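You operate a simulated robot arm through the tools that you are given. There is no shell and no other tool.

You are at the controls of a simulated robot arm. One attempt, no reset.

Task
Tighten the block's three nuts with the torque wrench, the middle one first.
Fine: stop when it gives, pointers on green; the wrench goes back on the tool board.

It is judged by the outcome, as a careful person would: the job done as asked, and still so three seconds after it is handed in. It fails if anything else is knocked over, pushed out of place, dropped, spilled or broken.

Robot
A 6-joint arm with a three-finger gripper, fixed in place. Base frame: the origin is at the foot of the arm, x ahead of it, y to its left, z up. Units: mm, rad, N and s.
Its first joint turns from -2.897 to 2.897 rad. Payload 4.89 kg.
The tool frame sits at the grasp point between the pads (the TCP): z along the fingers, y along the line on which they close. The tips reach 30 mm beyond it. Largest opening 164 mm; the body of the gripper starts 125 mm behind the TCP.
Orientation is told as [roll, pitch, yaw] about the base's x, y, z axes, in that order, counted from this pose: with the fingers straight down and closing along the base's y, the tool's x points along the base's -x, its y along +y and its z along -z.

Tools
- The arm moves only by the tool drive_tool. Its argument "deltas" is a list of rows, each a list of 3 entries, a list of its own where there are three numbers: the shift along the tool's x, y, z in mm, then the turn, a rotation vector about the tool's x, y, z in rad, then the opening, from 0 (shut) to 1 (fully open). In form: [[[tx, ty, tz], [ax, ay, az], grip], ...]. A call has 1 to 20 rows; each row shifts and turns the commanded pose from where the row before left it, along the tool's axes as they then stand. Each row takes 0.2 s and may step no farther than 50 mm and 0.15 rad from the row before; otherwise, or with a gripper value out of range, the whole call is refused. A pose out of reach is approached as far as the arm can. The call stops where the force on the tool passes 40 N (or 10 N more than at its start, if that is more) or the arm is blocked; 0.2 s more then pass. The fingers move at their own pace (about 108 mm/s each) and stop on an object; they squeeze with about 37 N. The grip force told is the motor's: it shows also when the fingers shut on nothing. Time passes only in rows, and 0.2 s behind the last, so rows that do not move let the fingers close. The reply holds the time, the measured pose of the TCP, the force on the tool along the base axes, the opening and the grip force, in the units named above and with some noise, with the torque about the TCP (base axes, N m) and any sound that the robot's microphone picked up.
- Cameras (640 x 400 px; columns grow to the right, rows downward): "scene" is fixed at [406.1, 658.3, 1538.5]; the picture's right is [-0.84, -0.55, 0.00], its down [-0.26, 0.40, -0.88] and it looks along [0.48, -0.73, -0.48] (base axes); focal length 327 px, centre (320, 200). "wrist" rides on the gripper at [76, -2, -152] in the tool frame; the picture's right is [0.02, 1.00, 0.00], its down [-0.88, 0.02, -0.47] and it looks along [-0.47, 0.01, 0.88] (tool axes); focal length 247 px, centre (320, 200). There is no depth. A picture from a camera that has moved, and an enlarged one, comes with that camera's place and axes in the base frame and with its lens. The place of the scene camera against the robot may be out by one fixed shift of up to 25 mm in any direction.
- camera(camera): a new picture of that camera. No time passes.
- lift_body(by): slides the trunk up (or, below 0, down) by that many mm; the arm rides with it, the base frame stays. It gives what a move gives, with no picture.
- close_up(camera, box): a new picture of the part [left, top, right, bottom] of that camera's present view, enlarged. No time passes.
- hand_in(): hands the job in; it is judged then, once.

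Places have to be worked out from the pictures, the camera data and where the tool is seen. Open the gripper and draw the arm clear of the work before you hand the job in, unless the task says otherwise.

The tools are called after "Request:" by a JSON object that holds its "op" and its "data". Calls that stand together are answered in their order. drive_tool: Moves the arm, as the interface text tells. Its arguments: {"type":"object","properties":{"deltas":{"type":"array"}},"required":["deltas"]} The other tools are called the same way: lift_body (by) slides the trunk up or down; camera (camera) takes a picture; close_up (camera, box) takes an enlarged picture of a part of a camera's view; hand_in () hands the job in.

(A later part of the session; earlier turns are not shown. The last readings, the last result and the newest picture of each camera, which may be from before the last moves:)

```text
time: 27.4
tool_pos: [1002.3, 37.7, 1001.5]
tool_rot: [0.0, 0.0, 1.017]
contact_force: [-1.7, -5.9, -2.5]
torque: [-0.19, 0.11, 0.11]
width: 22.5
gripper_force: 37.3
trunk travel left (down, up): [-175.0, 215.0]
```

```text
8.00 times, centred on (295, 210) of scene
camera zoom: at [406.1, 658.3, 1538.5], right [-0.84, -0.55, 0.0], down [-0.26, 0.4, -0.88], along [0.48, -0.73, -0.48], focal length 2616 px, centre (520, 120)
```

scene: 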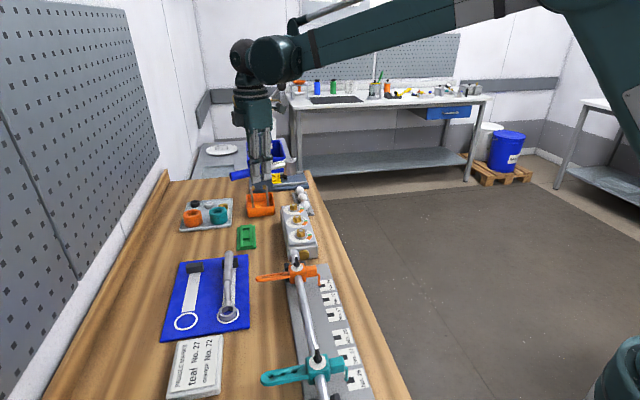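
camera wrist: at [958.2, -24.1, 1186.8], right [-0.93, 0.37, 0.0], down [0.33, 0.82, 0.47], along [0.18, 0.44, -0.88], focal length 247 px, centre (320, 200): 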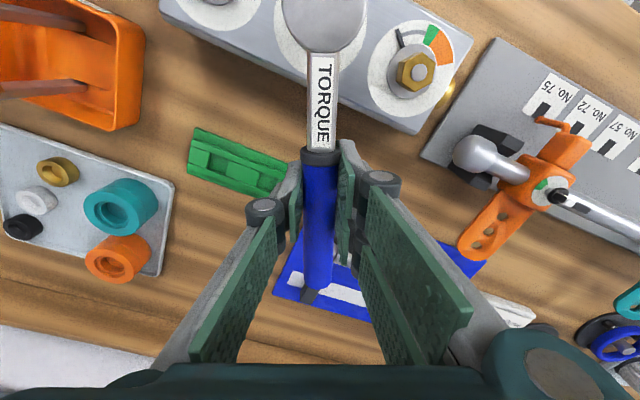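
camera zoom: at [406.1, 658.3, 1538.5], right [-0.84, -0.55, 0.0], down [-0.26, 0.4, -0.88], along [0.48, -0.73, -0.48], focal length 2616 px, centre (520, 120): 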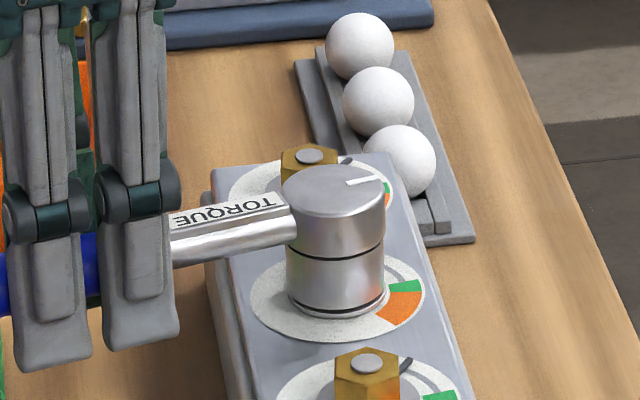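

Only about 6 N radial load so far, no click. I relieve it with a small shift toward the nut and turn another ~8.6°.

Request:
{"op": "drive_tool", "data": {"deltas": [[[0.8, -5.3, 0], [0, 0, 0.05], 0.0], [[0.1, -5.3, 0], [0, 0, 0.05], 0.0], [[0.1, -5.3, 0], [0, 0, 0.05], 0.0], [[0, 0, 0], [0, 0, 0], 0.0]]}}

Request:
{"op": "close_up", "data": {"camera": "scene", "box": [270, 185, 320, 235]}}

```text
time: 28.4
tool_pos: [1015.3, 28.9, 1003.3]
tool_rot: [0.0, 0.0, 0.867]
contact_force: [-15.4, -8.1, -9.7]
torque: [0.42, -0.22, -0.58]
width: 22.1
gripper_force: 36.7
trunk travel left (down, up): [-175.0, 215.0]
```

```text
8.00 times, centred on (295, 210) of scene
camera zoom: at [406.1, 658.3, 1538.5], right [-0.84, -0.55, 0.0], down [-0.26, 0.4, -0.88], along [0.48, -0.73, -0.48], focal length 2616 px, centre (520, 120)
```

zoom: 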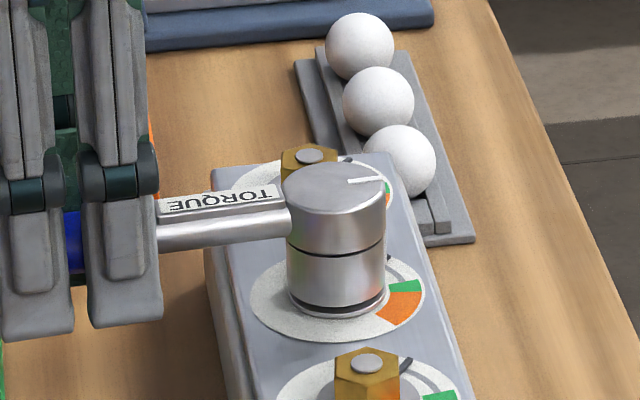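

The pointer is just emerging behind the head, so the nut is turning; nearly all the force is a 17 N lateral offset load toward (−x,−y). I shift 1 mm that way and re-read.

Request:
{"op": "drive_tool", "data": {"deltas": [[[0.9, 0.4, 0], [0, 0, 0], 0.0], [[0, 0, 0], [0, 0, 0], 0.0]]}}

Request:
{"op": "close_up", "data": {"camera": "wrist", "box": [260, 0, 380, 75]}}

```text
time: 29.0
tool_pos: [1014.9, 29.0, 1001.5]
tool_rot: [-0.001, 0.001, 0.869]
contact_force: [-0.5, -0.3, -3.3]
torque: [0.07, -0.07, 0.01]
width: 21.9
gripper_force: 36.9
trunk travel left (down, up): [-175.0, 215.0]
```

```text
5.33 times, centred on (320, 38) of wrist
camera zoom: at [966.4, -31.2, 1154.5], right [-0.78, 0.63, 0.0], down [0.55, 0.68, 0.47], along [0.3, 0.37, -0.88], focal length 1317 px, centre (320, 1067)
```

zoom: 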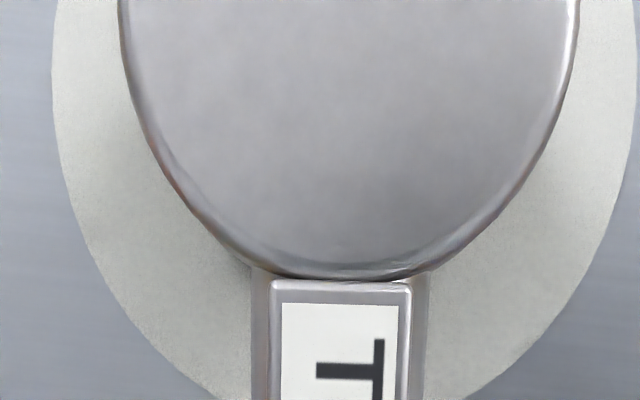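

The lateral load is gone and the wrench sits free on the nut. I continue clockwise in small 2‑row calls, checking force and the pointer each time.

Request:
{"op": "drive_tool", "data": {"deltas": [[[0.25, -5.25, 0], [0, 0, 0.05], 0.0], [[0.25, -5.25, 0], [0, 0, 0.05], 0.0], [[0, 0, 0], [0, 0, 0], 0.0]]}}

Request:
{"op": "close_up", "data": {"camera": "scene", "box": [270, 185, 320, 235]}}

```text
time: 29.8
tool_pos: [1020.9, 21.4, 1002.7]
tool_rot: [-0.001, 0.0, 0.766]
contact_force: [3.0, 5.4, 1.3]
torque: [-0.19, 0.05, 0.0]
width: 22.2
gripper_force: 37.1
trunk travel left (down, up): [-175.0, 215.0]
```

```text
8.00 times, centred on (295, 210) of scene
camera zoom: at [406.1, 658.3, 1538.5], right [-0.84, -0.55, 0.0], down [-0.26, 0.4, -0.88], along [0.48, -0.73, -0.48], focal length 2616 px, centre (520, 120)
```

zoom: 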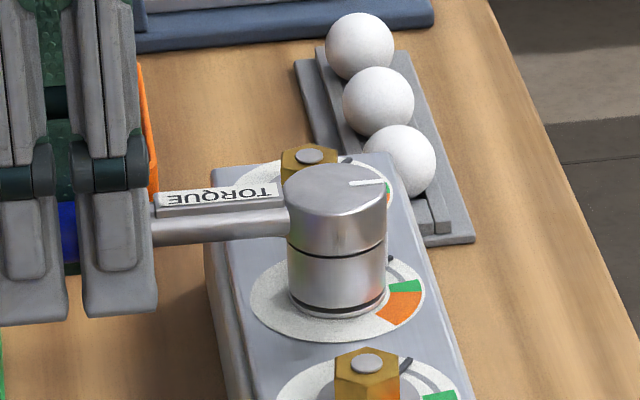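

Pointer has moved partway toward green and forces are small (slight over‑correction). I keep going with two more steps.

Request:
{"op": "drive_tool", "data": {"deltas": [[[-0.1, -5.25, 0], [0, 0, 0.05], 0.0], [[0.1, -5.25, 0], [0, 0, 0.05], 0.0], [[0, 0, 0], [0, 0, 0], 0.0]]}}

Request:
{"op": "close_up", "data": {"camera": "scene", "box": [270, 185, 320, 235]}}

```text
time: 30.6
tool_pos: [1028.2, 12.8, 1002.1]
tool_rot: [0.001, -0.001, 0.668]
contact_force: [-4.8, 6.4, -13.4]
torque: [0.67, -0.77, -0.61]
width: 22.3
gripper_force: 36.8
trunk travel left (down, up): [-175.0, 215.0]
```

```text
8.00 times, centred on (295, 210) of scene
camera zoom: at [406.1, 658.3, 1538.5], right [-0.84, -0.55, 0.0], down [-0.26, 0.4, -0.88], along [0.48, -0.73, -0.48], focal length 2616 px, centre (520, 120)
```

zoom: 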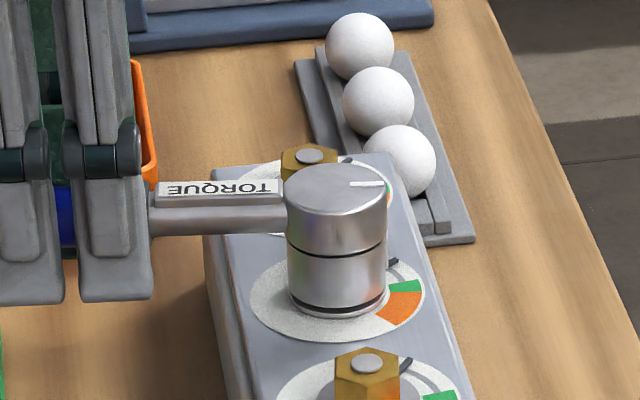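

Pointer moves on, tangential load about 8 N with some downward pull at the head. I lower 0.6 mm, slightly shorten the tangential step, and turn one step at a time now.

Request:
{"op": "drive_tool", "data": {"deltas": [[[0.1, -4.9, 0.6], [0, 0, 0.05], 0.0], [[0.1, -5.0, 0], [0, 0, 0.05], 0.0], [[0, 0, 0], [0, 0, 0], 0.0]]}}

Request:
{"op": "close_up", "data": {"camera": "scene", "box": [270, 185, 320, 235]}}

```text
time: 31.4
tool_pos: [1034.3, 5.4, 1002.1]
tool_rot: [0.0, 0.0, 0.569]
contact_force: [1.2, 8.1, -1.6]
torque: [-0.01, 0.01, -0.27]
width: 22.2
gripper_force: 37.0
trunk travel left (down, up): [-175.0, 215.0]
```

```text
8.00 times, centred on (295, 210) of scene
camera zoom: at [406.1, 658.3, 1538.5], right [-0.84, -0.55, 0.0], down [-0.26, 0.4, -0.88], along [0.48, -0.73, -0.48], focal length 2616 px, centre (520, 120)
```

zoom: 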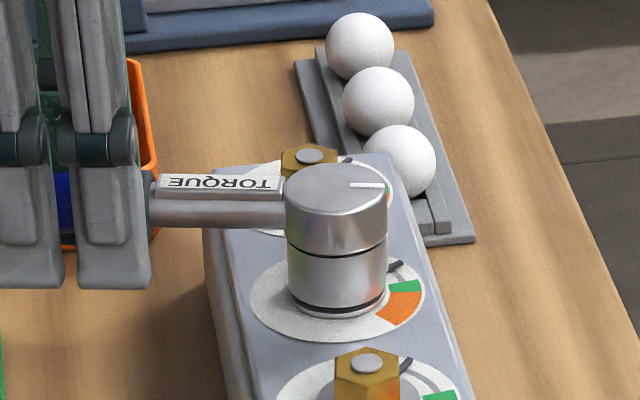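

Now about 34° turned; pointer at (396,264), still short of green, and the resisting torque is rising slowly. I continue in finer steps.

Request:
{"op": "drive_tool", "data": {"deltas": [[[-0.2, -4.1, 0], [0, 0, 0.04], 0.0], [[0.1, -4.1, 0], [0, 0, 0.04], 0.0], [[0, 0, 0], [0, 0, 0], 0.0]]}}

Request:
{"op": "close_up", "data": {"camera": "scene", "box": [270, 185, 320, 235]}}

```text
time: 32.2
tool_pos: [1038.8, -1.9, 1002.7]
tool_rot: [0.0, 0.0, 0.489]
contact_force: [-2.9, 7.3, 1.1]
torque: [-0.24, 0.48, -0.33]
width: 22.3
gripper_force: 36.9
trunk travel left (down, up): [-175.0, 215.0]
```

```text
8.00 times, centred on (295, 210) of scene
camera zoom: at [406.1, 658.3, 1538.5], right [-0.84, -0.55, 0.0], down [-0.26, 0.4, -0.88], along [0.48, -0.73, -0.48], focal length 2616 px, centre (520, 120)
```

zoom: 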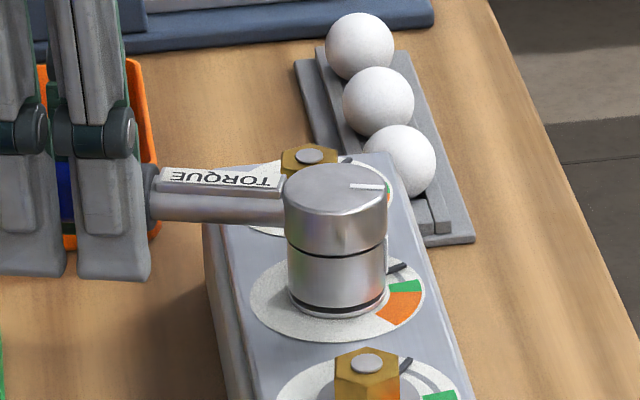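

Pointer now about 8–10° from the green edge. I advance 0.06 rad more.

Request:
{"op": "drive_tool", "data": {"deltas": [[[0.0, -3.1, 0], [0, 0, 0.03], 0.0], [[0.0, -3.1, 0], [0, 0, 0.03], 0.0], [[0, 0, 0], [0, 0, 0], 0.0]]}}

Request:
{"op": "close_up", "data": {"camera": "scene", "box": [280, 195, 310, 225]}}

```text
time: 33.0
tool_pos: [1041.2, -7.3, 1002.5]
tool_rot: [0.002, 0.0, 0.429]
contact_force: [11.8, 4.8, 4.6]
torque: [-0.32, 0.3, 0.49]
width: 22.3
gripper_force: 36.3
trunk travel left (down, up): [-175.0, 215.0]
```

```text
13.33 times, centred on (295, 210) of scene
camera zoom: at [406.1, 658.3, 1538.5], right [-0.84, -0.55, 0.0], down [-0.26, 0.4, -0.88], along [0.48, -0.73, -0.48], focal length 4361 px, centre (653, 67)
```

zoom: 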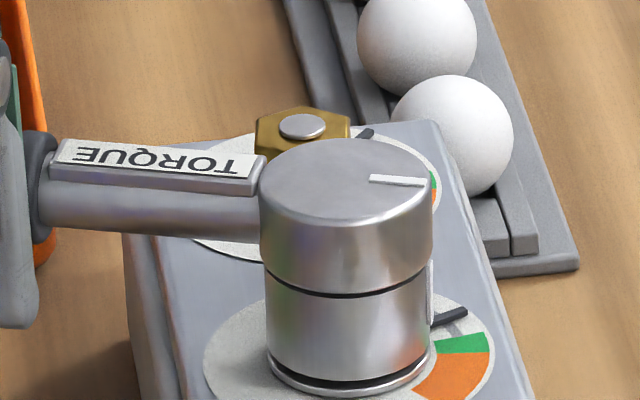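

The pointer is now clearly visible, roughly 12–18° short of the green edge; there is a 12 N radial load pushing outward, so I back off 0.6 mm radially while turning on.

Request:
{"op": "drive_tool", "data": {"deltas": [[[-0.7, -3.15, 0], [0, 0, 0.03], 0.0], [[0.0, -3.15, 0], [0, 0, 0.03], 0.0], [[0, 0, 0], [0, 0, 0], 0.0]]}}

Request:
{"op": "close_up", "data": {"camera": "scene", "box": [280, 195, 310, 225]}}

```text
time: 33.8
tool_pos: [1043.6, -12.9, 1003.4]
tool_rot: [0.0, 0.002, 0.37]
contact_force: [-19.8, 0.6, -20.1]
torque: [0.28, -0.76, -0.08]
width: 22.1
gripper_force: 36.9
trunk travel left (down, up): [-175.0, 215.0]
```

```text
13.33 times, centred on (295, 210) of scene
camera zoom: at [406.1, 658.3, 1538.5], right [-0.84, -0.55, 0.0], down [-0.26, 0.4, -0.88], along [0.48, -0.73, -0.48], focal length 4361 px, centre (653, 67)
```

zoom: 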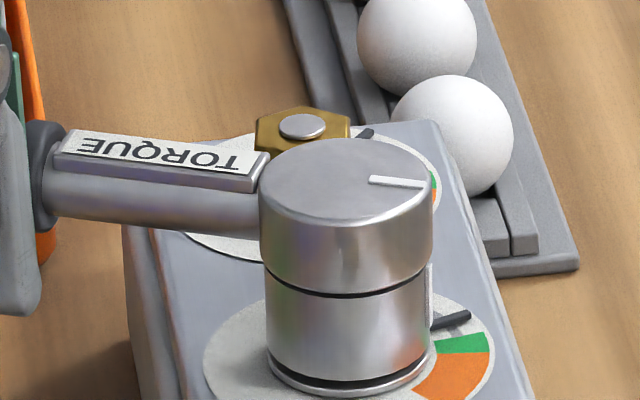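

The lateral load flipped to +18 N inward, so the contact is stiff and my correction was a bit too large. I relax by +0.4 mm radially and 0.4 mm down, then read again.

Request:
{"op": "drive_tool", "data": {"deltas": [[[0.4, 0, 0.4], [0, 0, 0], 0.0], [[0, 0, 0], [0, 0, 0], 0.0]]}}

```text
time: 34.4
tool_pos: [1041.7, -12.5, 1003.1]
tool_rot: [0.0, 0.001, 0.369]
contact_force: [-11.0, -2.9, -6.9]
torque: [-0.15, 0.16, 0.36]
width: 22.1
gripper_force: 36.7
trunk travel left (down, up): [-175.0, 215.0]
```

Load eased to 11 N. I continue turning with another small radial relief.

Request:
{"op": "drive_tool", "data": {"deltas": [[[0.35, -3.15, 0.1], [0, 0, 0.03], 0.0], [[0.05, -3.15, 0], [0, 0, 0.03], 0.0], [[0, 0, 0], [0, 0, 0], 0.0]]}}

Request:
{"op": "close_up", "data": {"camera": "scene", "box": [280, 195, 310, 225]}}

```text
time: 35.2
tool_pos: [1046.0, -17.1, 1002.2]
tool_rot: [-0.002, -0.001, 0.309]
contact_force: [9.6, 1.8, 11.2]
torque: [-0.49, 0.97, 0.81]
width: 22.2
gripper_force: 36.7
trunk travel left (down, up): [-175.0, 215.0]
```

```text
13.33 times, centred on (295, 210) of scene
camera zoom: at [406.1, 658.3, 1538.5], right [-0.84, -0.55, 0.0], down [-0.26, 0.4, -0.88], along [0.48, -0.73, -0.48], focal length 4361 px, centre (653, 67)
```

zoom: 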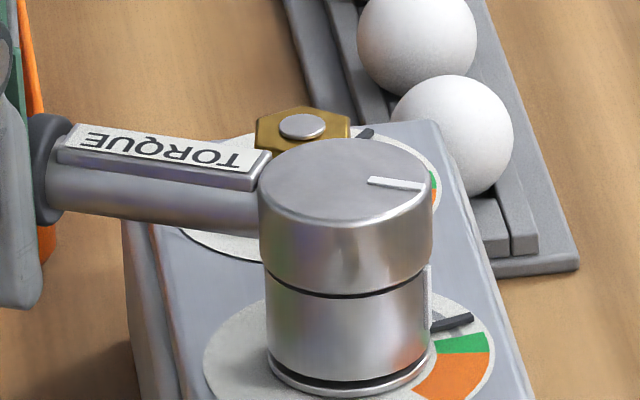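

Torque is rising (≈0.7 N m) and the pointer is nearing green. I go on with two more 0.03 rad steps with tiny relief.

Request:
{"op": "drive_tool", "data": {"deltas": [[[-0.2, -3.1, -0.3], [0, 0, 0.03], 0.0], [[0.0, -3.1, 0], [0, 0, 0.03], 0.0], [[0, 0, 0], [0, 0, 0], 0.0]]}}

Request:
{"op": "close_up", "data": {"camera": "scene", "box": [280, 195, 310, 225]}}

```text
time: 36.0
tool_pos: [1047.2, -23.5, 1002.5]
tool_rot: [0.0, -0.001, 0.248]
contact_force: [-20.1, -0.1, -13.9]
torque: [0.15, -0.41, 0.17]
width: 22.0
gripper_force: 36.9
trunk travel left (down, up): [-175.0, 215.0]
```

```text
13.33 times, centred on (295, 210) of scene
camera zoom: at [406.1, 658.3, 1538.5], right [-0.84, -0.55, 0.0], down [-0.26, 0.4, -0.88], along [0.48, -0.73, -0.48], focal length 4361 px, centre (653, 67)
```

zoom: 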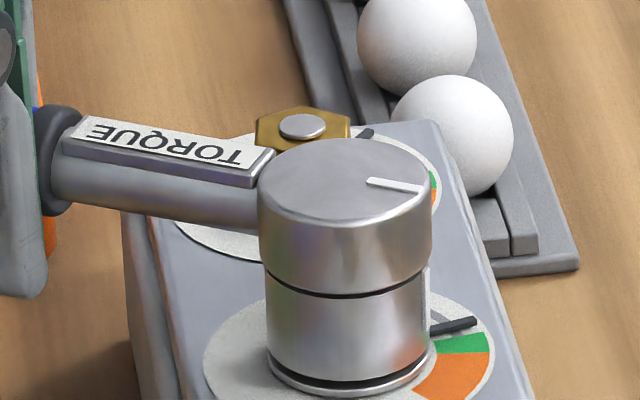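

Pointer tip nears the green sector edge (a few degrees). I continue with two 0.025 rad steps and a small radial relief.

Request:
{"op": "drive_tool", "data": {"deltas": [[[0.35, -2.6, 0.1], [0, 0, 0.025], 0.0], [[0.0, -2.6, 0], [0, 0, 0.025], 0.0], [[0, 0, 0], [0, 0, 0], 0.0]]}}

Request:
{"op": "close_up", "data": {"camera": "scene", "box": [280, 195, 310, 225]}}

```text
time: 36.8
tool_pos: [1048.5, -28.8, 1003.3]
tool_rot: [-0.001, 0.0, 0.199]
contact_force: [-26.1, 0.8, -9.1]
torque: [0.01, 0.28, 0.06]
width: 22.2
gripper_force: 36.4
trunk travel left (down, up): [-175.0, 215.0]
```

```text
13.33 times, centred on (295, 210) of scene
camera zoom: at [406.1, 658.3, 1538.5], right [-0.84, -0.55, 0.0], down [-0.26, 0.4, -0.88], along [0.48, -0.73, -0.48], focal length 4361 px, centre (653, 67)
```

zoom: 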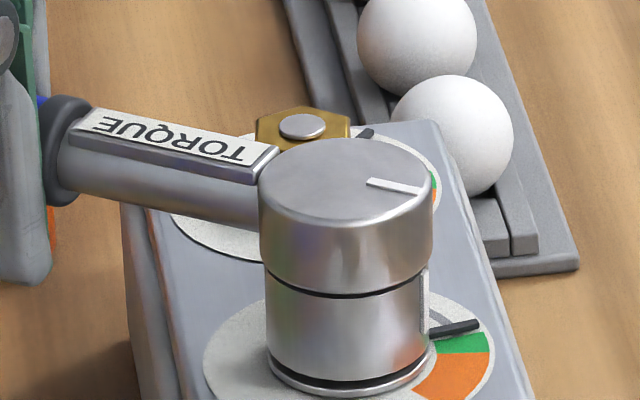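

Pointer is reaching the green edge, no click yet; radial load of 26 N inward should be relieved first. I shift +0.5 mm radially and turn a small step.

Request:
{"op": "drive_tool", "data": {"deltas": [[[0.5, 0, 0.2], [0, 0, 0], 0.0], [[0.05, -2.1, 0], [0, 0, 0.02], 0.0], [[0, 0, 0], [0, 0, 0], 0.0]]}}

Request:
{"op": "close_up", "data": {"camera": "scene", "box": [280, 195, 310, 225]}}

```text
time: 37.6
tool_pos: [1049.9, -30.7, 1003.8]
tool_rot: [-0.001, -0.002, 0.178]
contact_force: [-11.8, 6.2, 3.6]
torque: [-0.08, 1.05, -0.03]
width: 22.2
gripper_force: 36.8
trunk travel left (down, up): [-175.0, 215.0]
```

```text
13.33 times, centred on (295, 210) of scene
camera zoom: at [406.1, 658.3, 1538.5], right [-0.84, -0.55, 0.0], down [-0.26, 0.4, -0.88], along [0.48, -0.73, -0.48], focal length 4361 px, centre (653, 67)
```

zoom: 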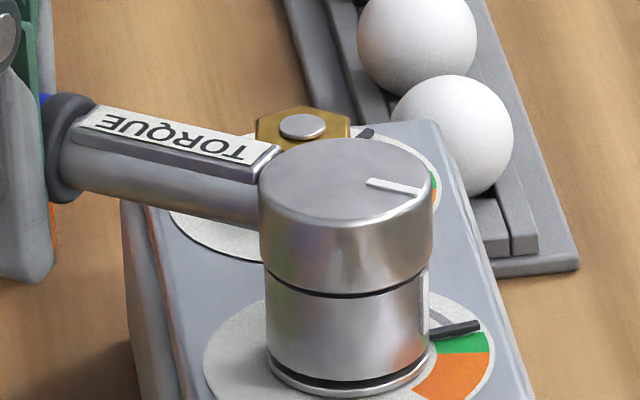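

Torque now ≈0.83 N m, pointer at the green edge, no click. I continue with two 0.02 rad steps.

Request:
{"op": "drive_tool", "data": {"deltas": [[[0.2, -2.1, -0.3], [0, 0, 0.02], 0.0], [[0.05, -2.1, 0], [0, 0, 0.02], 0.0], [[0, 0, 0], [0, 0, 0], 0.0]]}}

Request:
{"op": "close_up", "data": {"camera": "scene", "box": [280, 195, 310, 225]}}

```text
time: 38.4
tool_pos: [1049.5, -34.0, 1002.7]
tool_rot: [0.0, -0.001, 0.14]
contact_force: [14.4, 7.9, 12.8]
torque: [-0.11, 0.94, 0.15]
width: 22.0
gripper_force: 36.8
trunk travel left (down, up): [-175.0, 215.0]
```

```text
13.33 times, centred on (295, 210) of scene
camera zoom: at [406.1, 658.3, 1538.5], right [-0.84, -0.55, 0.0], down [-0.26, 0.4, -0.88], along [0.48, -0.73, -0.48], focal length 4361 px, centre (653, 67)
```

zoom: 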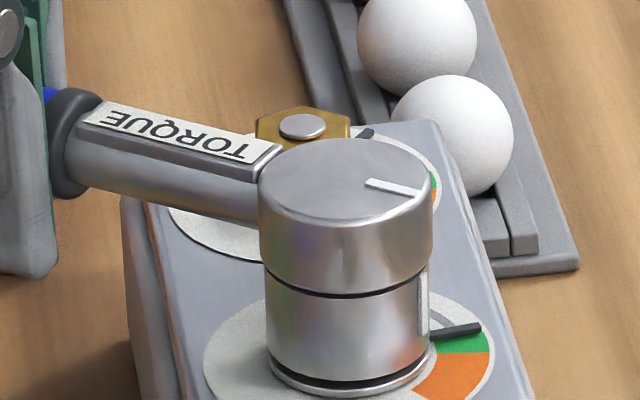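

The pointer overlies the start of green, torque ≈0.8 N m and no give yet. I advance by single 0.02–0.04 rad increments.

Request:
{"op": "drive_tool", "data": {"deltas": [[[-0.2, -2.1, -0.2], [0, 0, 0.02], 0.0], [[0.0, -2.1, 0], [0, 0, 0.02], 0.0], [[0, 0, 0], [0, 0, 0], 0.0]]}}

Request:
{"op": "close_up", "data": {"camera": "scene", "box": [280, 195, 310, 225]}}

```text
time: 39.2
tool_pos: [1050.9, -39.6, 1002.7]
tool_rot: [0.0, 0.001, 0.099]
contact_force: [20.3, 7.6, 10.9]
torque: [-0.09, 0.8, 0.24]
width: 22.5
gripper_force: 37.1
trunk travel left (down, up): [-175.0, 215.0]
```

```text
13.33 times, centred on (295, 210) of scene
camera zoom: at [406.1, 658.3, 1538.5], right [-0.84, -0.55, 0.0], down [-0.26, 0.4, -0.88], along [0.48, -0.73, -0.48], focal length 4361 px, centre (653, 67)
```

zoom: 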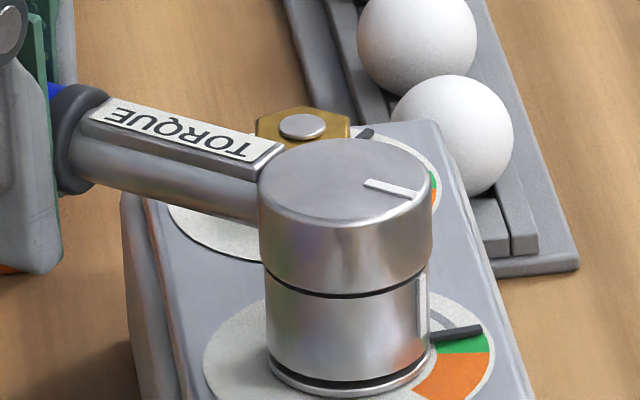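

Marks on the wrench are still in line (no give yet) and the pointer is just inside green. I relieve the radial load and step on by 0.03 rad.

Request:
{"op": "drive_tool", "data": {"deltas": [[[-0.4, -1.6, -0.2], [0, 0, 0.015], 0.0], [[0.0, -1.6, 0], [0, 0, 0.015], 0.0], [[0, 0, 0], [0, 0, 0], 0.0]]}}

Request:
{"op": "close_up", "data": {"camera": "scene", "box": [280, 195, 310, 225]}}

```text
time: 40.0
tool_pos: [1049.9, -42.1, 1002.5]
tool_rot: [0.0, 0.002, 0.068]
contact_force: [-13.1, 6.3, -13.4]
torque: [0.09, -0.64, 0.07]
width: 22.3
gripper_force: 37.5
trunk travel left (down, up): [-175.0, 215.0]
```

```text
13.33 times, centred on (295, 210) of scene
camera zoom: at [406.1, 658.3, 1538.5], right [-0.84, -0.55, 0.0], down [-0.26, 0.4, -0.88], along [0.48, -0.73, -0.48], focal length 4361 px, centre (653, 67)
```

zoom: 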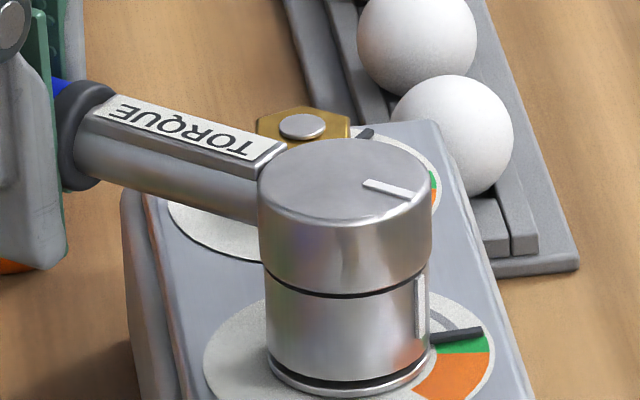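

Still no give; pointer a little into green. I continue with the same small steps.

Request:
{"op": "drive_tool", "data": {"deltas": [[[0.2, -1.6, 0.2], [0, 0, 0.015], 0.0], [[0.0, -1.6, 0], [0, 0, 0.015], 0.0], [[0, 0, 0], [0, 0, 0], 0.0]]}}

Request:
{"op": "close_up", "data": {"camera": "scene", "box": [280, 195, 310, 225]}}

```text
time: 40.8
tool_pos: [1050.2, -45.8, 1002.8]
tool_rot: [0.0, -0.001, 0.038]
contact_force: [-0.4, 5.4, -3.4]
torque: [-0.03, 0.04, 0.35]
width: 22.0
gripper_force: 36.7
trunk travel left (down, up): [-175.0, 215.0]
```

```text
13.33 times, centred on (295, 210) of scene
camera zoom: at [406.1, 658.3, 1538.5], right [-0.84, -0.55, 0.0], down [-0.26, 0.4, -0.88], along [0.48, -0.73, -0.48], focal length 4361 px, centre (653, 67)
```

zoom: 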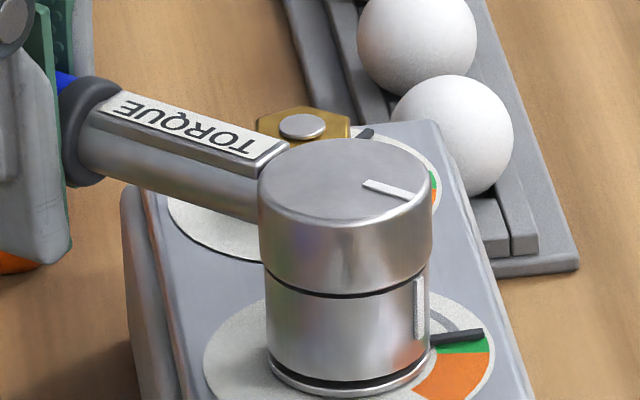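

Well balanced now, torque ≈0.9 N m, pointer moving through green. I continue carefully.

Request:
{"op": "drive_tool", "data": {"deltas": [[[0.02, -1.6, 0], [0, 0, 0.015], 0.0], [[0.02, -1.6, 0], [0, 0, 0.015], 0.0], [[0, 0, 0], [0, 0, 0], 0.0]]}}

Request:
{"op": "close_up", "data": {"camera": "scene", "box": [280, 195, 310, 225]}}

```text
time: 41.6
tool_pos: [1050.9, -48.9, 1003.4]
tool_rot: [0.0, 0.001, 0.008]
contact_force: [-2.0, 11.0, 6.1]
torque: [0.06, 1.04, -0.09]
width: 22.4
gripper_force: 37.1
trunk travel left (down, up): [-175.0, 215.0]
```

```text
13.33 times, centred on (295, 210) of scene
camera zoom: at [406.1, 658.3, 1538.5], right [-0.84, -0.55, 0.0], down [-0.26, 0.4, -0.88], along [0.48, -0.73, -0.48], focal length 4361 px, centre (653, 67)
```

zoom: 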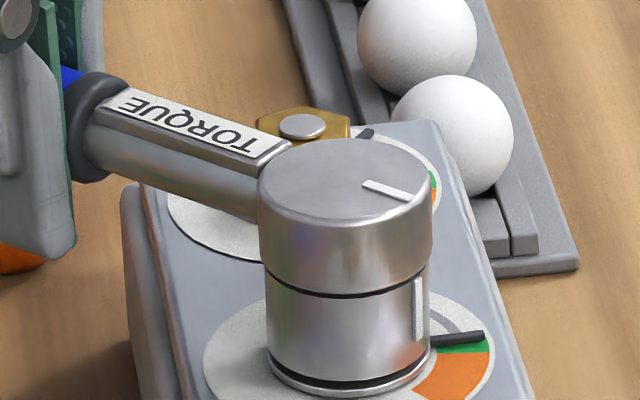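

Torque ≈1.05 N m; pointer about at one third of green by eye. One more small step.

Request:
{"op": "drive_tool", "data": {"deltas": [[[0.02, -1.6, -0.1], [0, 0, 0.015], 0.0], [[0.02, -1.0, 0], [0, 0, 0.01], 0.0], [[0, 0, 0], [0, 0, 0], 0.0]]}}

Request:
{"op": "close_up", "data": {"camera": "scene", "box": [280, 195, 310, 225]}}

```text
time: 42.4
tool_pos: [1050.5, -51.9, 1001.3]
tool_rot: [-0.001, -0.001, -0.016]
contact_force: [-12.5, 11.5, -3.7]
torque: [0.05, 0.27, -0.03]
width: 22.2
gripper_force: 36.7
trunk travel left (down, up): [-175.0, 215.0]
```

```text
13.33 times, centred on (295, 210) of scene
camera zoom: at [406.1, 658.3, 1538.5], right [-0.84, -0.55, 0.0], down [-0.26, 0.4, -0.88], along [0.48, -0.73, -0.48], focal length 4361 px, centre (653, 67)
```

zoom: 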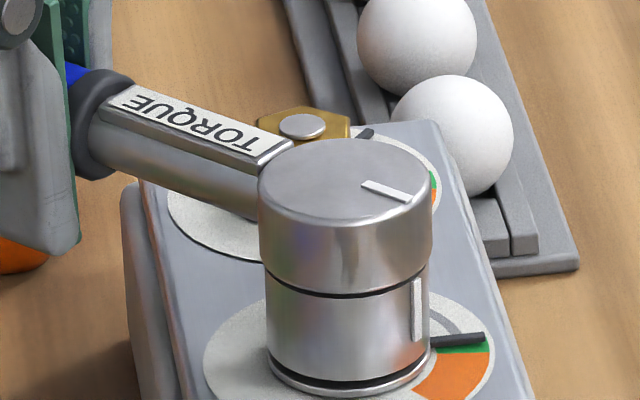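

Torque ≈1.16 N m; allowing for the pointer standing above the dial it is probably near mid‑green. I take a single 0.015 rad step and look for the give.

Request:
{"op": "drive_tool", "data": {"deltas": [[[0.25, -1.6, 0], [0, 0, 0.015], 0.0], [[0, 0, 0], [0, 0, 0], 0.0]]}}

Request:
{"op": "close_up", "data": {"camera": "scene", "box": [285, 205, 305, 225]}}

```text
time: 43.0
tool_pos: [1051.3, -52.8, 1002.0]
tool_rot: [0.0, 0.002, -0.031]
contact_force: [-10.5, 12.9, -8.5]
torque: [0.08, -0.2, -0.32]
width: 22.2
gripper_force: 37.2
trunk travel left (down, up): [-175.0, 215.0]
```

```text
16.00 times, centred on (295, 215) of scene
camera zoom: at [406.1, 658.3, 1538.5], right [-0.84, -0.55, 0.0], down [-0.26, 0.4, -0.88], along [0.48, -0.73, -0.48], focal length 5233 px, centre (720, -40)
```

zoom: 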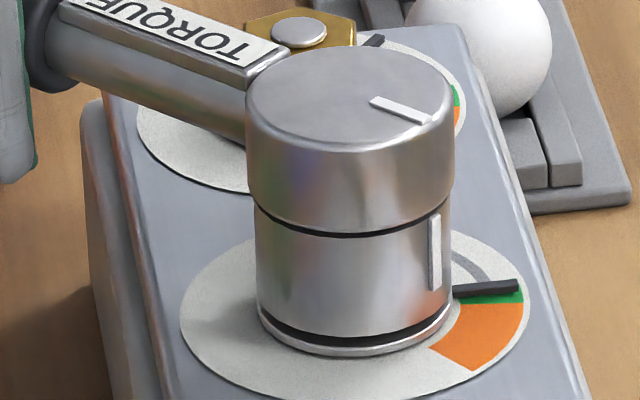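

By geometry the pointer is now near mid‑green (about 12° against green 20°–5°), and the wrench has not given yet. I take another 0.015 rad step.

Request:
{"op": "drive_tool", "data": {"deltas": [[[0.2, -1.5, 0.1], [0, 0, 0.015], 0.0], [[0, 0, 0], [0, 0, 0], 0.0]]}}

Request:
{"op": "close_up", "data": {"camera": "scene", "box": [285, 205, 305, 225]}}

```text
time: 43.6
tool_pos: [1052.1, -53.9, 1002.5]
tool_rot: [0.001, -0.001, -0.044]
contact_force: [-1.9, 11.7, -3.0]
torque: [0.04, -0.01, -0.19]
width: 22.1
gripper_force: 37.2
trunk travel left (down, up): [-175.0, 215.0]
```

```text
16.00 times, centred on (295, 215) of scene
camera zoom: at [406.1, 658.3, 1538.5], right [-0.84, -0.55, 0.0], down [-0.26, 0.4, -0.88], along [0.48, -0.73, -0.48], focal length 5233 px, centre (720, -40)
```

zoom: 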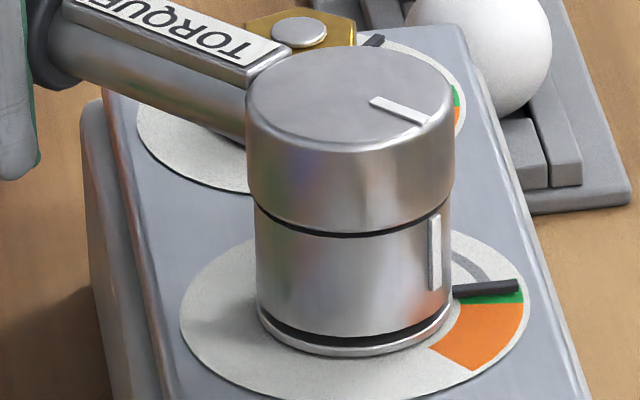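

Pointer unchanged this time, torque ≈1.0–1.1 N m; compliance is winding up. I take another small step.

Request:
{"op": "drive_tool", "data": {"deltas": [[[0.05, -1.6, 0], [0, 0, 0.015], 0.0], [[0, 0, 0], [0, 0, 0], 0.0]]}}

Request:
{"op": "close_up", "data": {"camera": "scene", "box": [285, 205, 305, 225]}}

```text
time: 44.2
tool_pos: [1050.9, -57.3, 1002.6]
tool_rot: [-0.001, 0.0, -0.061]
contact_force: [18.7, 14.6, 7.8]
torque: [0.18, 0.39, -0.67]
width: 22.1
gripper_force: 36.7
trunk travel left (down, up): [-175.0, 215.0]
```

```text
16.00 times, centred on (295, 215) of scene
camera zoom: at [406.1, 658.3, 1538.5], right [-0.84, -0.55, 0.0], down [-0.26, 0.4, -0.88], along [0.48, -0.73, -0.48], focal length 5233 px, centre (720, -40)
```

zoom: 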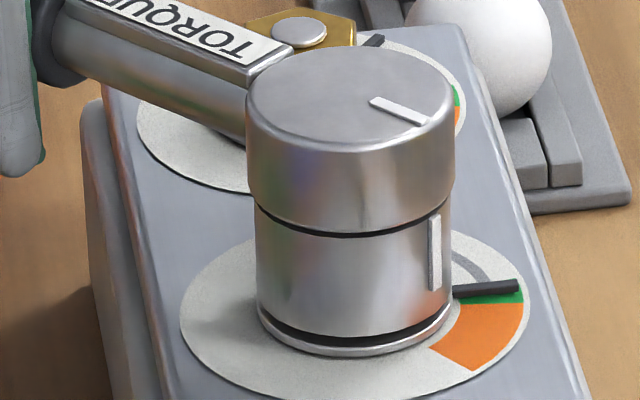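

The pointer did not move in the last two steps though the handle did, so it may already be giving without a reported sound. I zoom on the two white marks to check their offset.

Request:
{"op": "close_up", "data": {"camera": "scene", "box": [298, 208, 308, 222]}}

Request:
{"op": "close_up", "data": {"camera": "scene", "box": [290, 203, 305, 218]}}

```text
16.00 times, centred on (303, 215) of scene
camera zoom: at [406.1, 658.3, 1538.5], right [-0.84, -0.55, 0.0], down [-0.26, 0.4, -0.88], along [0.48, -0.73, -0.48], focal length 5233 px, centre (592, -40)
```

zoom: 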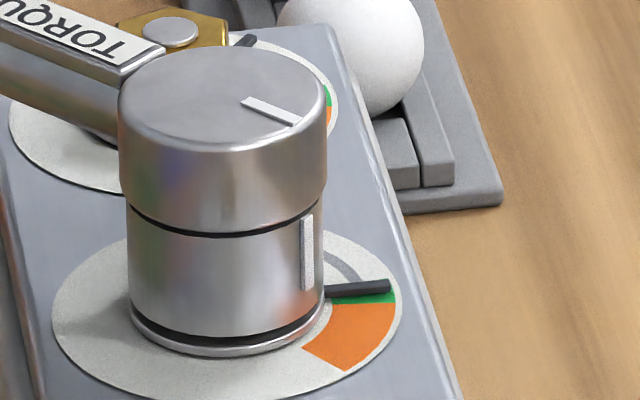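

```text
16.00 times, centred on (298, 210) of scene
camera zoom: at [406.1, 658.3, 1538.5], right [-0.84, -0.55, 0.0], down [-0.26, 0.4, -0.88], along [0.48, -0.73, -0.48], focal length 5233 px, centre (680, 32)
```

zoom: 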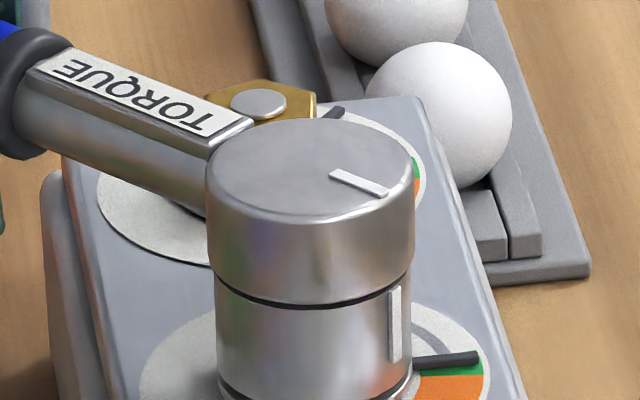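

Marks still look in line within my resolution and no click has been reported. I take another 0.02 rad step and compare.

Request:
{"op": "drive_tool", "data": {"deltas": [[[-0.3, -1.9, -0.1], [0, 0, 0.02], 0.0], [[0, 0, 0], [0, 0, 0], 0.0]]}}

Request:
{"op": "close_up", "data": {"camera": "scene", "box": [285, 205, 305, 225]}}

```text
time: 44.8
tool_pos: [1050.2, -59.8, 1002.1]
tool_rot: [0.002, -0.001, -0.081]
contact_force: [25.1, 13.7, 3.9]
torque: [0.1, 0.04, -0.66]
width: 22.2
gripper_force: 37.1
trunk travel left (down, up): [-175.0, 215.0]
```

```text
16.00 times, centred on (295, 215) of scene
camera zoom: at [406.1, 658.3, 1538.5], right [-0.84, -0.55, 0.0], down [-0.26, 0.4, -0.88], along [0.48, -0.73, -0.48], focal length 5233 px, centre (720, -40)
```

zoom: 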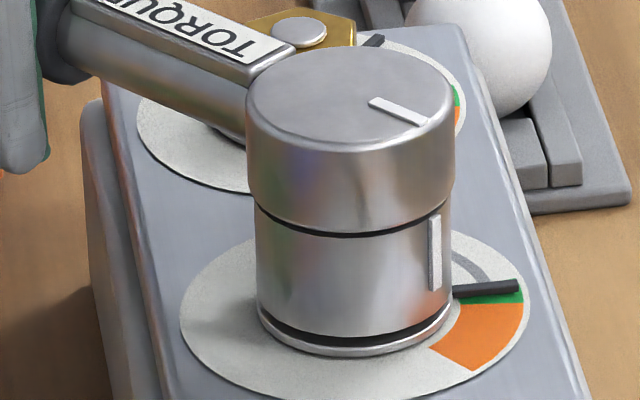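

The lower mark and pointer stay put while the top mark moves with the handle at a steady ≈1.0 N m: the wrench appears to be starting to give. I relieve the 24 N radial load and add one small step to confirm.

Request:
{"op": "drive_tool", "data": {"deltas": [[[-0.5, 0, 0], [0, 0, 0], 0.0], [[0.0, -2.0, 0], [0, 0, 0.02], 0.0], [[0, 0, 0], [0, 0, 0], 0.0]]}}

Request:
{"op": "close_up", "data": {"camera": "scene", "box": [285, 205, 305, 225]}}

```text
time: 45.6
tool_pos: [1050.4, -61.1, 1000.7]
tool_rot: [-0.001, 0.001, -0.101]
contact_force: [4.4, 14.1, -10.4]
torque: [-0.05, -0.84, -0.72]
width: 22.7
gripper_force: 36.7
trunk travel left (down, up): [-175.0, 215.0]
```

```text
16.00 times, centred on (295, 215) of scene
camera zoom: at [406.1, 658.3, 1538.5], right [-0.84, -0.55, 0.0], down [-0.26, 0.4, -0.88], along [0.48, -0.73, -0.48], focal length 5233 px, centre (720, -40)
```

zoom: 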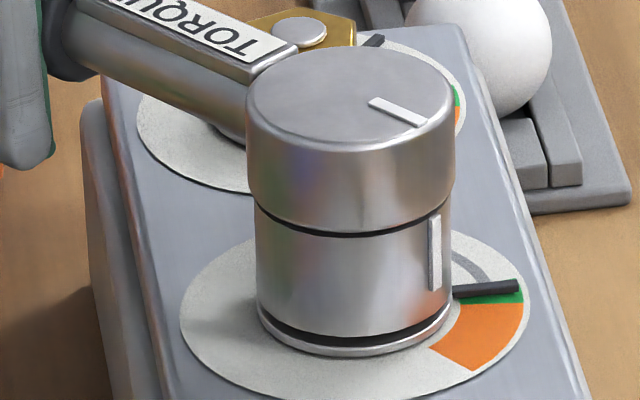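

The handle has slipped about 4° against the socket with the pointer staying mid‑green and torque flat: it has given, so I stop. I ease back slightly to unload the hex before lifting.

Request:
{"op": "drive_tool", "data": {"deltas": [[[0.0, 1.5, 0], [0, 0, -0.015], 0.0], [[0, 0, 0], [0, 0, 0], 0.0]]}}

Request:
{"op": "close_up", "data": {"camera": "scene", "box": [285, 205, 305, 225]}}

```text
time: 46.2
tool_pos: [1050.4, -58.6, 1002.7]
tool_rot: [0.002, 0.002, -0.085]
contact_force: [-24.1, 12.1, -18.6]
torque: [-0.07, -0.59, -0.23]
width: 22.3
gripper_force: 37.0
trunk travel left (down, up): [-175.0, 215.0]
```

```text
16.00 times, centred on (295, 215) of scene
camera zoom: at [406.1, 658.3, 1538.5], right [-0.84, -0.55, 0.0], down [-0.26, 0.4, -0.88], along [0.48, -0.73, -0.48], focal length 5233 px, centre (720, -40)
```

zoom: 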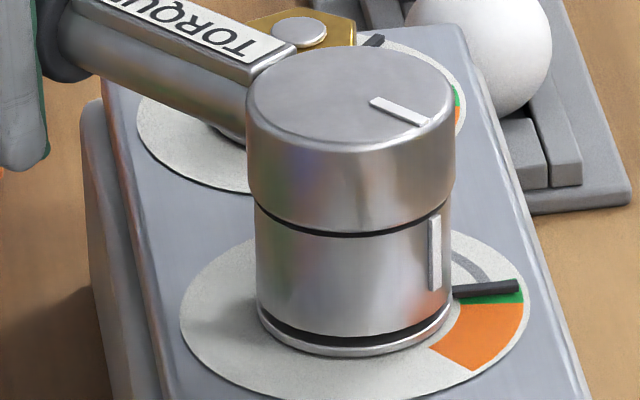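

The torque stays near 0.8–1 N m as I back off, so it is a preloaded spring give rather than a loss of grip; pointer holds mid‑green. I keep unwinding that deflection and relieve the radial pull.

Request:
{"op": "drive_tool", "data": {"deltas": [[[0.4, 2.1, 0.2], [0, 0, -0.02], 0.0], [[0.0, 2.1, 0], [0, 0, -0.02], 0.0], [[0, 0, 0], [0, 0, 0], 0.0]]}}

Request:
{"op": "close_up", "data": {"camera": "scene", "box": [285, 205, 305, 225]}}

```text
time: 47.0
tool_pos: [1049.6, -55.5, 1003.1]
tool_rot: [-0.001, 0.0, -0.046]
contact_force: [-16.1, 11.0, -13.0]
torque: [-0.08, -0.42, -0.1]
width: 22.3
gripper_force: 37.0
trunk travel left (down, up): [-175.0, 215.0]
```

```text
16.00 times, centred on (295, 215) of scene
camera zoom: at [406.1, 658.3, 1538.5], right [-0.84, -0.55, 0.0], down [-0.26, 0.4, -0.88], along [0.48, -0.73, -0.48], focal length 5233 px, centre (720, -40)
```

zoom: 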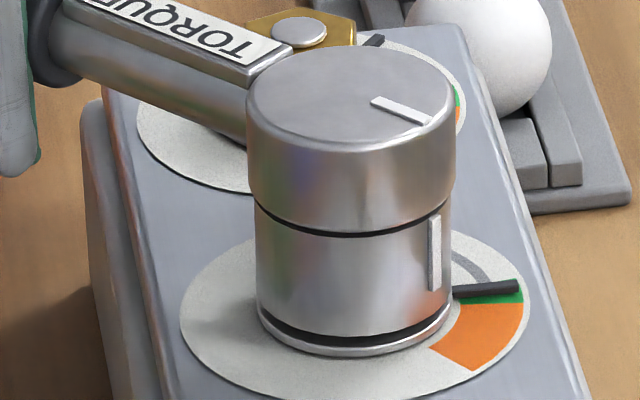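

The give springs back with the handle while the pointer holds. I continue unwinding until the torque drops.

Request:
{"op": "drive_tool", "data": {"deltas": [[[0.3, 2.1, 0.2], [0, 0, -0.02], 0.0], [[0.0, 2.1, 0], [0, 0, -0.02], 0.0], [[0.0, 2.1, 0], [0, 0, -0.02], 0.0], [[0, 0, 0], [0, 0, 0], 0.0]]}}

Request:
{"op": "close_up", "data": {"camera": "scene", "box": [285, 205, 305, 225]}}

```text
time: 48.0
tool_pos: [1050.4, -49.8, 1002.5]
tool_rot: [0.0, -0.002, 0.014]
contact_force: [25.1, 10.7, 13.8]
torque: [0.06, 0.76, -0.79]
width: 22.4
gripper_force: 36.7
trunk travel left (down, up): [-175.0, 215.0]
```

```text
16.00 times, centred on (295, 215) of scene
camera zoom: at [406.1, 658.3, 1538.5], right [-0.84, -0.55, 0.0], down [-0.26, 0.4, -0.88], along [0.48, -0.73, -0.48], focal length 5233 px, centre (720, -40)
```

zoom: 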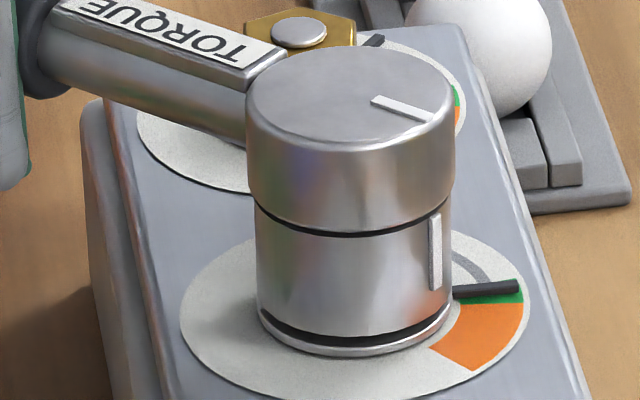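

Torque has dropped to ≈0.3 N m and the pointer still rests mid‑green. I remove the radial load and back off a hair more.

Request:
{"op": "drive_tool", "data": {"deltas": [[[-0.5, 0.5, 0], [0, 0, 0], 0.0], [[0.0, 2.0, -0.2], [0, 0, -0.015], 0.0], [[0, 0, 0], [0, 0, 0], 0.0]]}}

Request:
{"op": "close_up", "data": {"camera": "scene", "box": [285, 205, 305, 225]}}

```text
time: 48.8
tool_pos: [1050.4, -46.5, 1001.9]
tool_rot: [0.001, 0.002, 0.031]
contact_force: [5.4, 1.5, -16.1]
torque: [-0.04, -1.05, -0.01]
width: 22.3
gripper_force: 37.0
trunk travel left (down, up): [-175.0, 215.0]
```

```text
16.00 times, centred on (295, 215) of scene
camera zoom: at [406.1, 658.3, 1538.5], right [-0.84, -0.55, 0.0], down [-0.26, 0.4, -0.88], along [0.48, -0.73, -0.48], focal length 5233 px, centre (720, -40)
```

zoom: 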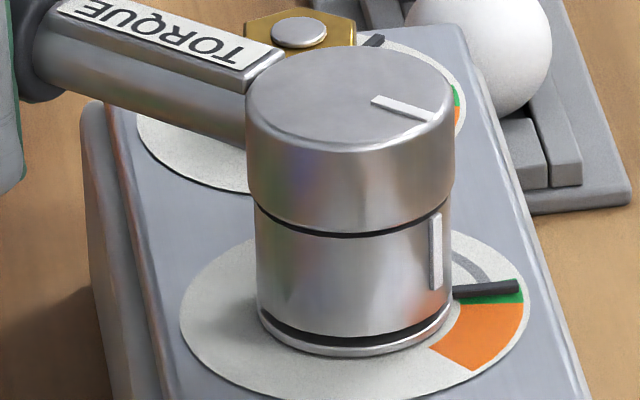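

Unloaded: tangential and twist are zero, pointer still mid‑green. I lift gently, watching that the socket slides off freely.

Request:
{"op": "drive_tool", "data": {"deltas": [[[0, 0, -1.5], [0, 0, 0], 0.0], [[0, 0, -1.5], [0, 0, 0], 0.0], [[0, 0, 0], [0, 0, 0], 0.0]]}}

Request:
{"op": "close_up", "data": {"camera": "scene", "box": [285, 205, 305, 225]}}

```text
time: 49.6
tool_pos: [1050.6, -46.6, 1005.0]
tool_rot: [0.0, 0.002, 0.03]
contact_force: [-20.2, 2.7, -20.7]
torque: [0.05, -0.72, 0.04]
width: 22.2
gripper_force: 37.1
trunk travel left (down, up): [-175.0, 215.0]
```

```text
16.00 times, centred on (295, 215) of scene
camera zoom: at [406.1, 658.3, 1538.5], right [-0.84, -0.55, 0.0], down [-0.26, 0.4, -0.88], along [0.48, -0.73, -0.48], focal length 5233 px, centre (720, -40)
```

zoom: 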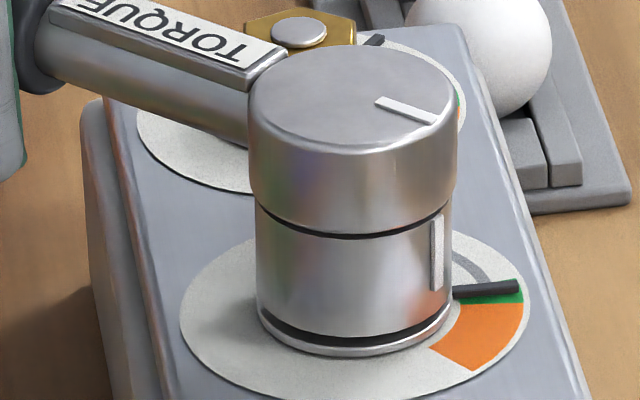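

The socket is catching because of a 20 N inward radial pull. I relieve it with +0.6 mm along tool x before lifting more.

Request:
{"op": "drive_tool", "data": {"deltas": [[[0.5, 0, 0], [0, 0, 0], 0.0], [[0, 0, 0], [0, 0, 0], 0.0]]}}

```text
time: 50.2
tool_pos: [1050.4, -46.6, 1006.3]
tool_rot: [-0.001, 0.0, 0.031]
contact_force: [-26.6, 0.4, -17.8]
torque: [0.01, -0.37, 0.18]
width: 21.9
gripper_force: 36.3
trunk travel left (down, up): [-175.0, 215.0]
```

I wait one beat to see the settled load.

Request:
{"op": "drive_tool", "data": {"deltas": [[[0, 0, 0], [0, 0, 0], 0.0], [[0, 0, 0], [0, 0, 0], 0.0]]}}

Request:
{"op": "camera", "data": {"camera": "wrist"}}

Request:
{"op": "close_up", "data": {"camera": "scene", "box": [260, 180, 320, 240]}}

```text
time: 50.8
tool_pos: [1051.0, -45.6, 1006.4]
tool_rot: [-0.002, -0.001, 0.028]
contact_force: [-29.2, 0.7, -15.6]
torque: [0.01, 0.01, 0.21]
width: 22.2
gripper_force: 37.0
trunk travel left (down, up): [-175.0, 215.0]
```

```text
taken
camera wrist: at [973.8, -50.8, 1158.9], right [-0.05, 1.0, 0.0], down [0.88, 0.04, 0.47], along [0.47, 0.02, -0.88], focal length 247 px, centre (320, 200)
```

wrist: 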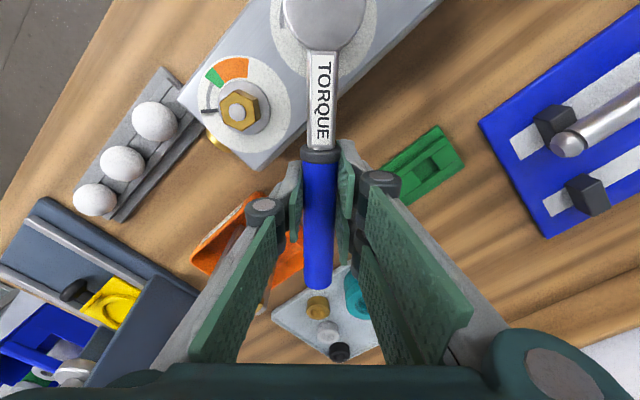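

```text
6.67 times, centred on (290, 210) of scene
camera zoom: at [406.1, 658.3, 1538.5], right [-0.84, -0.55, 0.0], down [-0.26, 0.4, -0.88], along [0.48, -0.73, -0.48], focal length 2180 px, centre (520, 133)
```

zoom: 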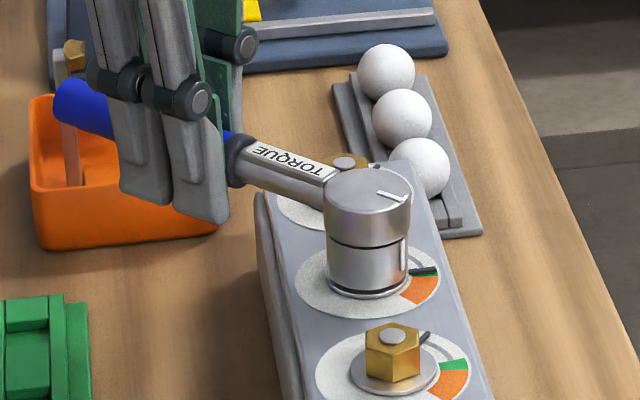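

The load creeps to −29 N in x, meaning the tool still sits too far outward. I shift a further 0.7 mm toward the nut and let it settle.

Request:
{"op": "drive_tool", "data": {"deltas": [[[0.7, 0, 0], [0, 0, 0], 0.0], [[0, 0, 0], [0, 0, 0], 0.0], [[0, 0, 0], [0, 0, 0], 0.0]]}}

```text
time: 51.6
tool_pos: [1050.0, -46.8, 1007.4]
tool_rot: [0.0, -0.002, 0.028]
contact_force: [1.3, -1.7, 0.4]
torque: [-0.08, 0.48, 0.54]
width: 22.3
gripper_force: 36.9
trunk travel left (down, up): [-175.0, 215.0]
```

Loads have vanished. I lift the socket off the nut now.

Request:
{"op": "drive_tool", "data": {"deltas": [[[0, 0, -2], [0, 0, 0], 0.0], [[0, 0, -3], [0, 0, 0], 0.0], [[0, 0, 0], [0, 0, 0], 0.0]]}}

Request:
{"op": "close_up", "data": {"camera": "scene", "box": [280, 195, 310, 225]}}

```text
time: 52.4
tool_pos: [1050.4, -45.5, 1010.7]
tool_rot: [0.0, 0.001, 0.029]
contact_force: [-19.7, -1.8, -20.4]
torque: [0.03, -0.67, 0.55]
width: 22.2
gripper_force: 37.2
trunk travel left (down, up): [-175.0, 215.0]
```

```text
13.33 times, centred on (295, 210) of scene
camera zoom: at [406.1, 658.3, 1538.5], right [-0.84, -0.55, 0.0], down [-0.26, 0.4, -0.88], along [0.48, -0.73, -0.48], focal length 4361 px, centre (653, 67)
```

zoom: 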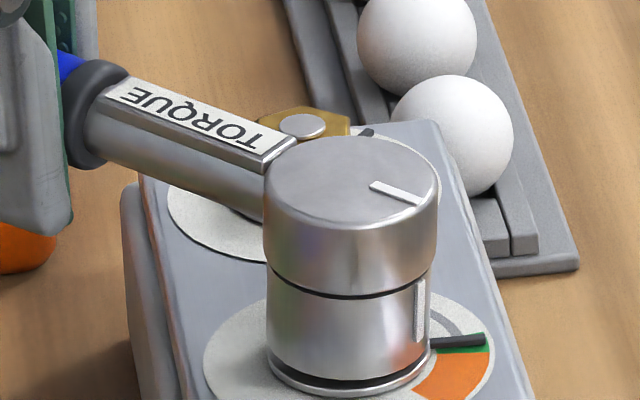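

The handle rises but the head stays down: there is still ≈0.4 N m of clockwise twist wedging the hex. I lower again to level the wrench and unwind a little more (within the hex play) so the flats come free.

Request:
{"op": "drive_tool", "data": {"deltas": [[[-0.7, 0, 4], [0, 0, 0], 0.0], [[-0.3, 0, 2], [0, 0, 0], 0.0], [[0, 2.1, 0], [0, 0, -0.02], 0.0], [[0, 0, 0], [0, 0, 0], 0.0], [[0, 0, 0], [0, 0, 0], 0.0]]}}

Request:
{"op": "close_up", "data": {"camera": "scene", "box": [280, 195, 310, 225]}}

```text
time: 53.6
tool_pos: [1050.8, -43.5, 1004.8]
tool_rot: [0.0, 0.001, 0.048]
contact_force: [0.7, -1.0, 2.5]
torque: [-0.07, 0.52, 0.22]
width: 22.1
gripper_force: 37.0
trunk travel left (down, up): [-175.0, 215.0]
```

```text
13.33 times, centred on (295, 210) of scene
camera zoom: at [406.1, 658.3, 1538.5], right [-0.84, -0.55, 0.0], down [-0.26, 0.4, -0.88], along [0.48, -0.73, -0.48], focal length 4361 px, centre (653, 67)
```

zoom: 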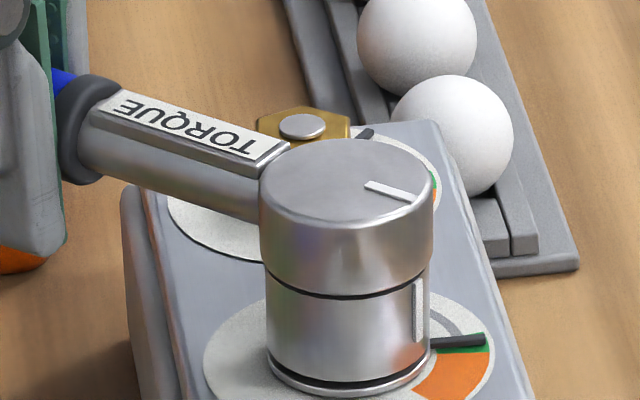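

Twist is down to about 0.1–0.2 N m with the pointer still in place. One more tiny unwind, then a trial lift of 2 mm.

Request:
{"op": "drive_tool", "data": {"deltas": [[[0, 1.5, -0.5], [0, 0, -0.015], 0.0], [[0, 0, 0], [0, 0, 0], 0.0]]}}

```text
time: 54.2
tool_pos: [1050.6, -43.0, 1004.1]
tool_rot: [0.001, 0.0, 0.065]
contact_force: [1.8, -1.5, -5.2]
torque: [-0.03, -0.38, 0.26]
width: 22.3
gripper_force: 37.4
trunk travel left (down, up): [-175.0, 215.0]
```

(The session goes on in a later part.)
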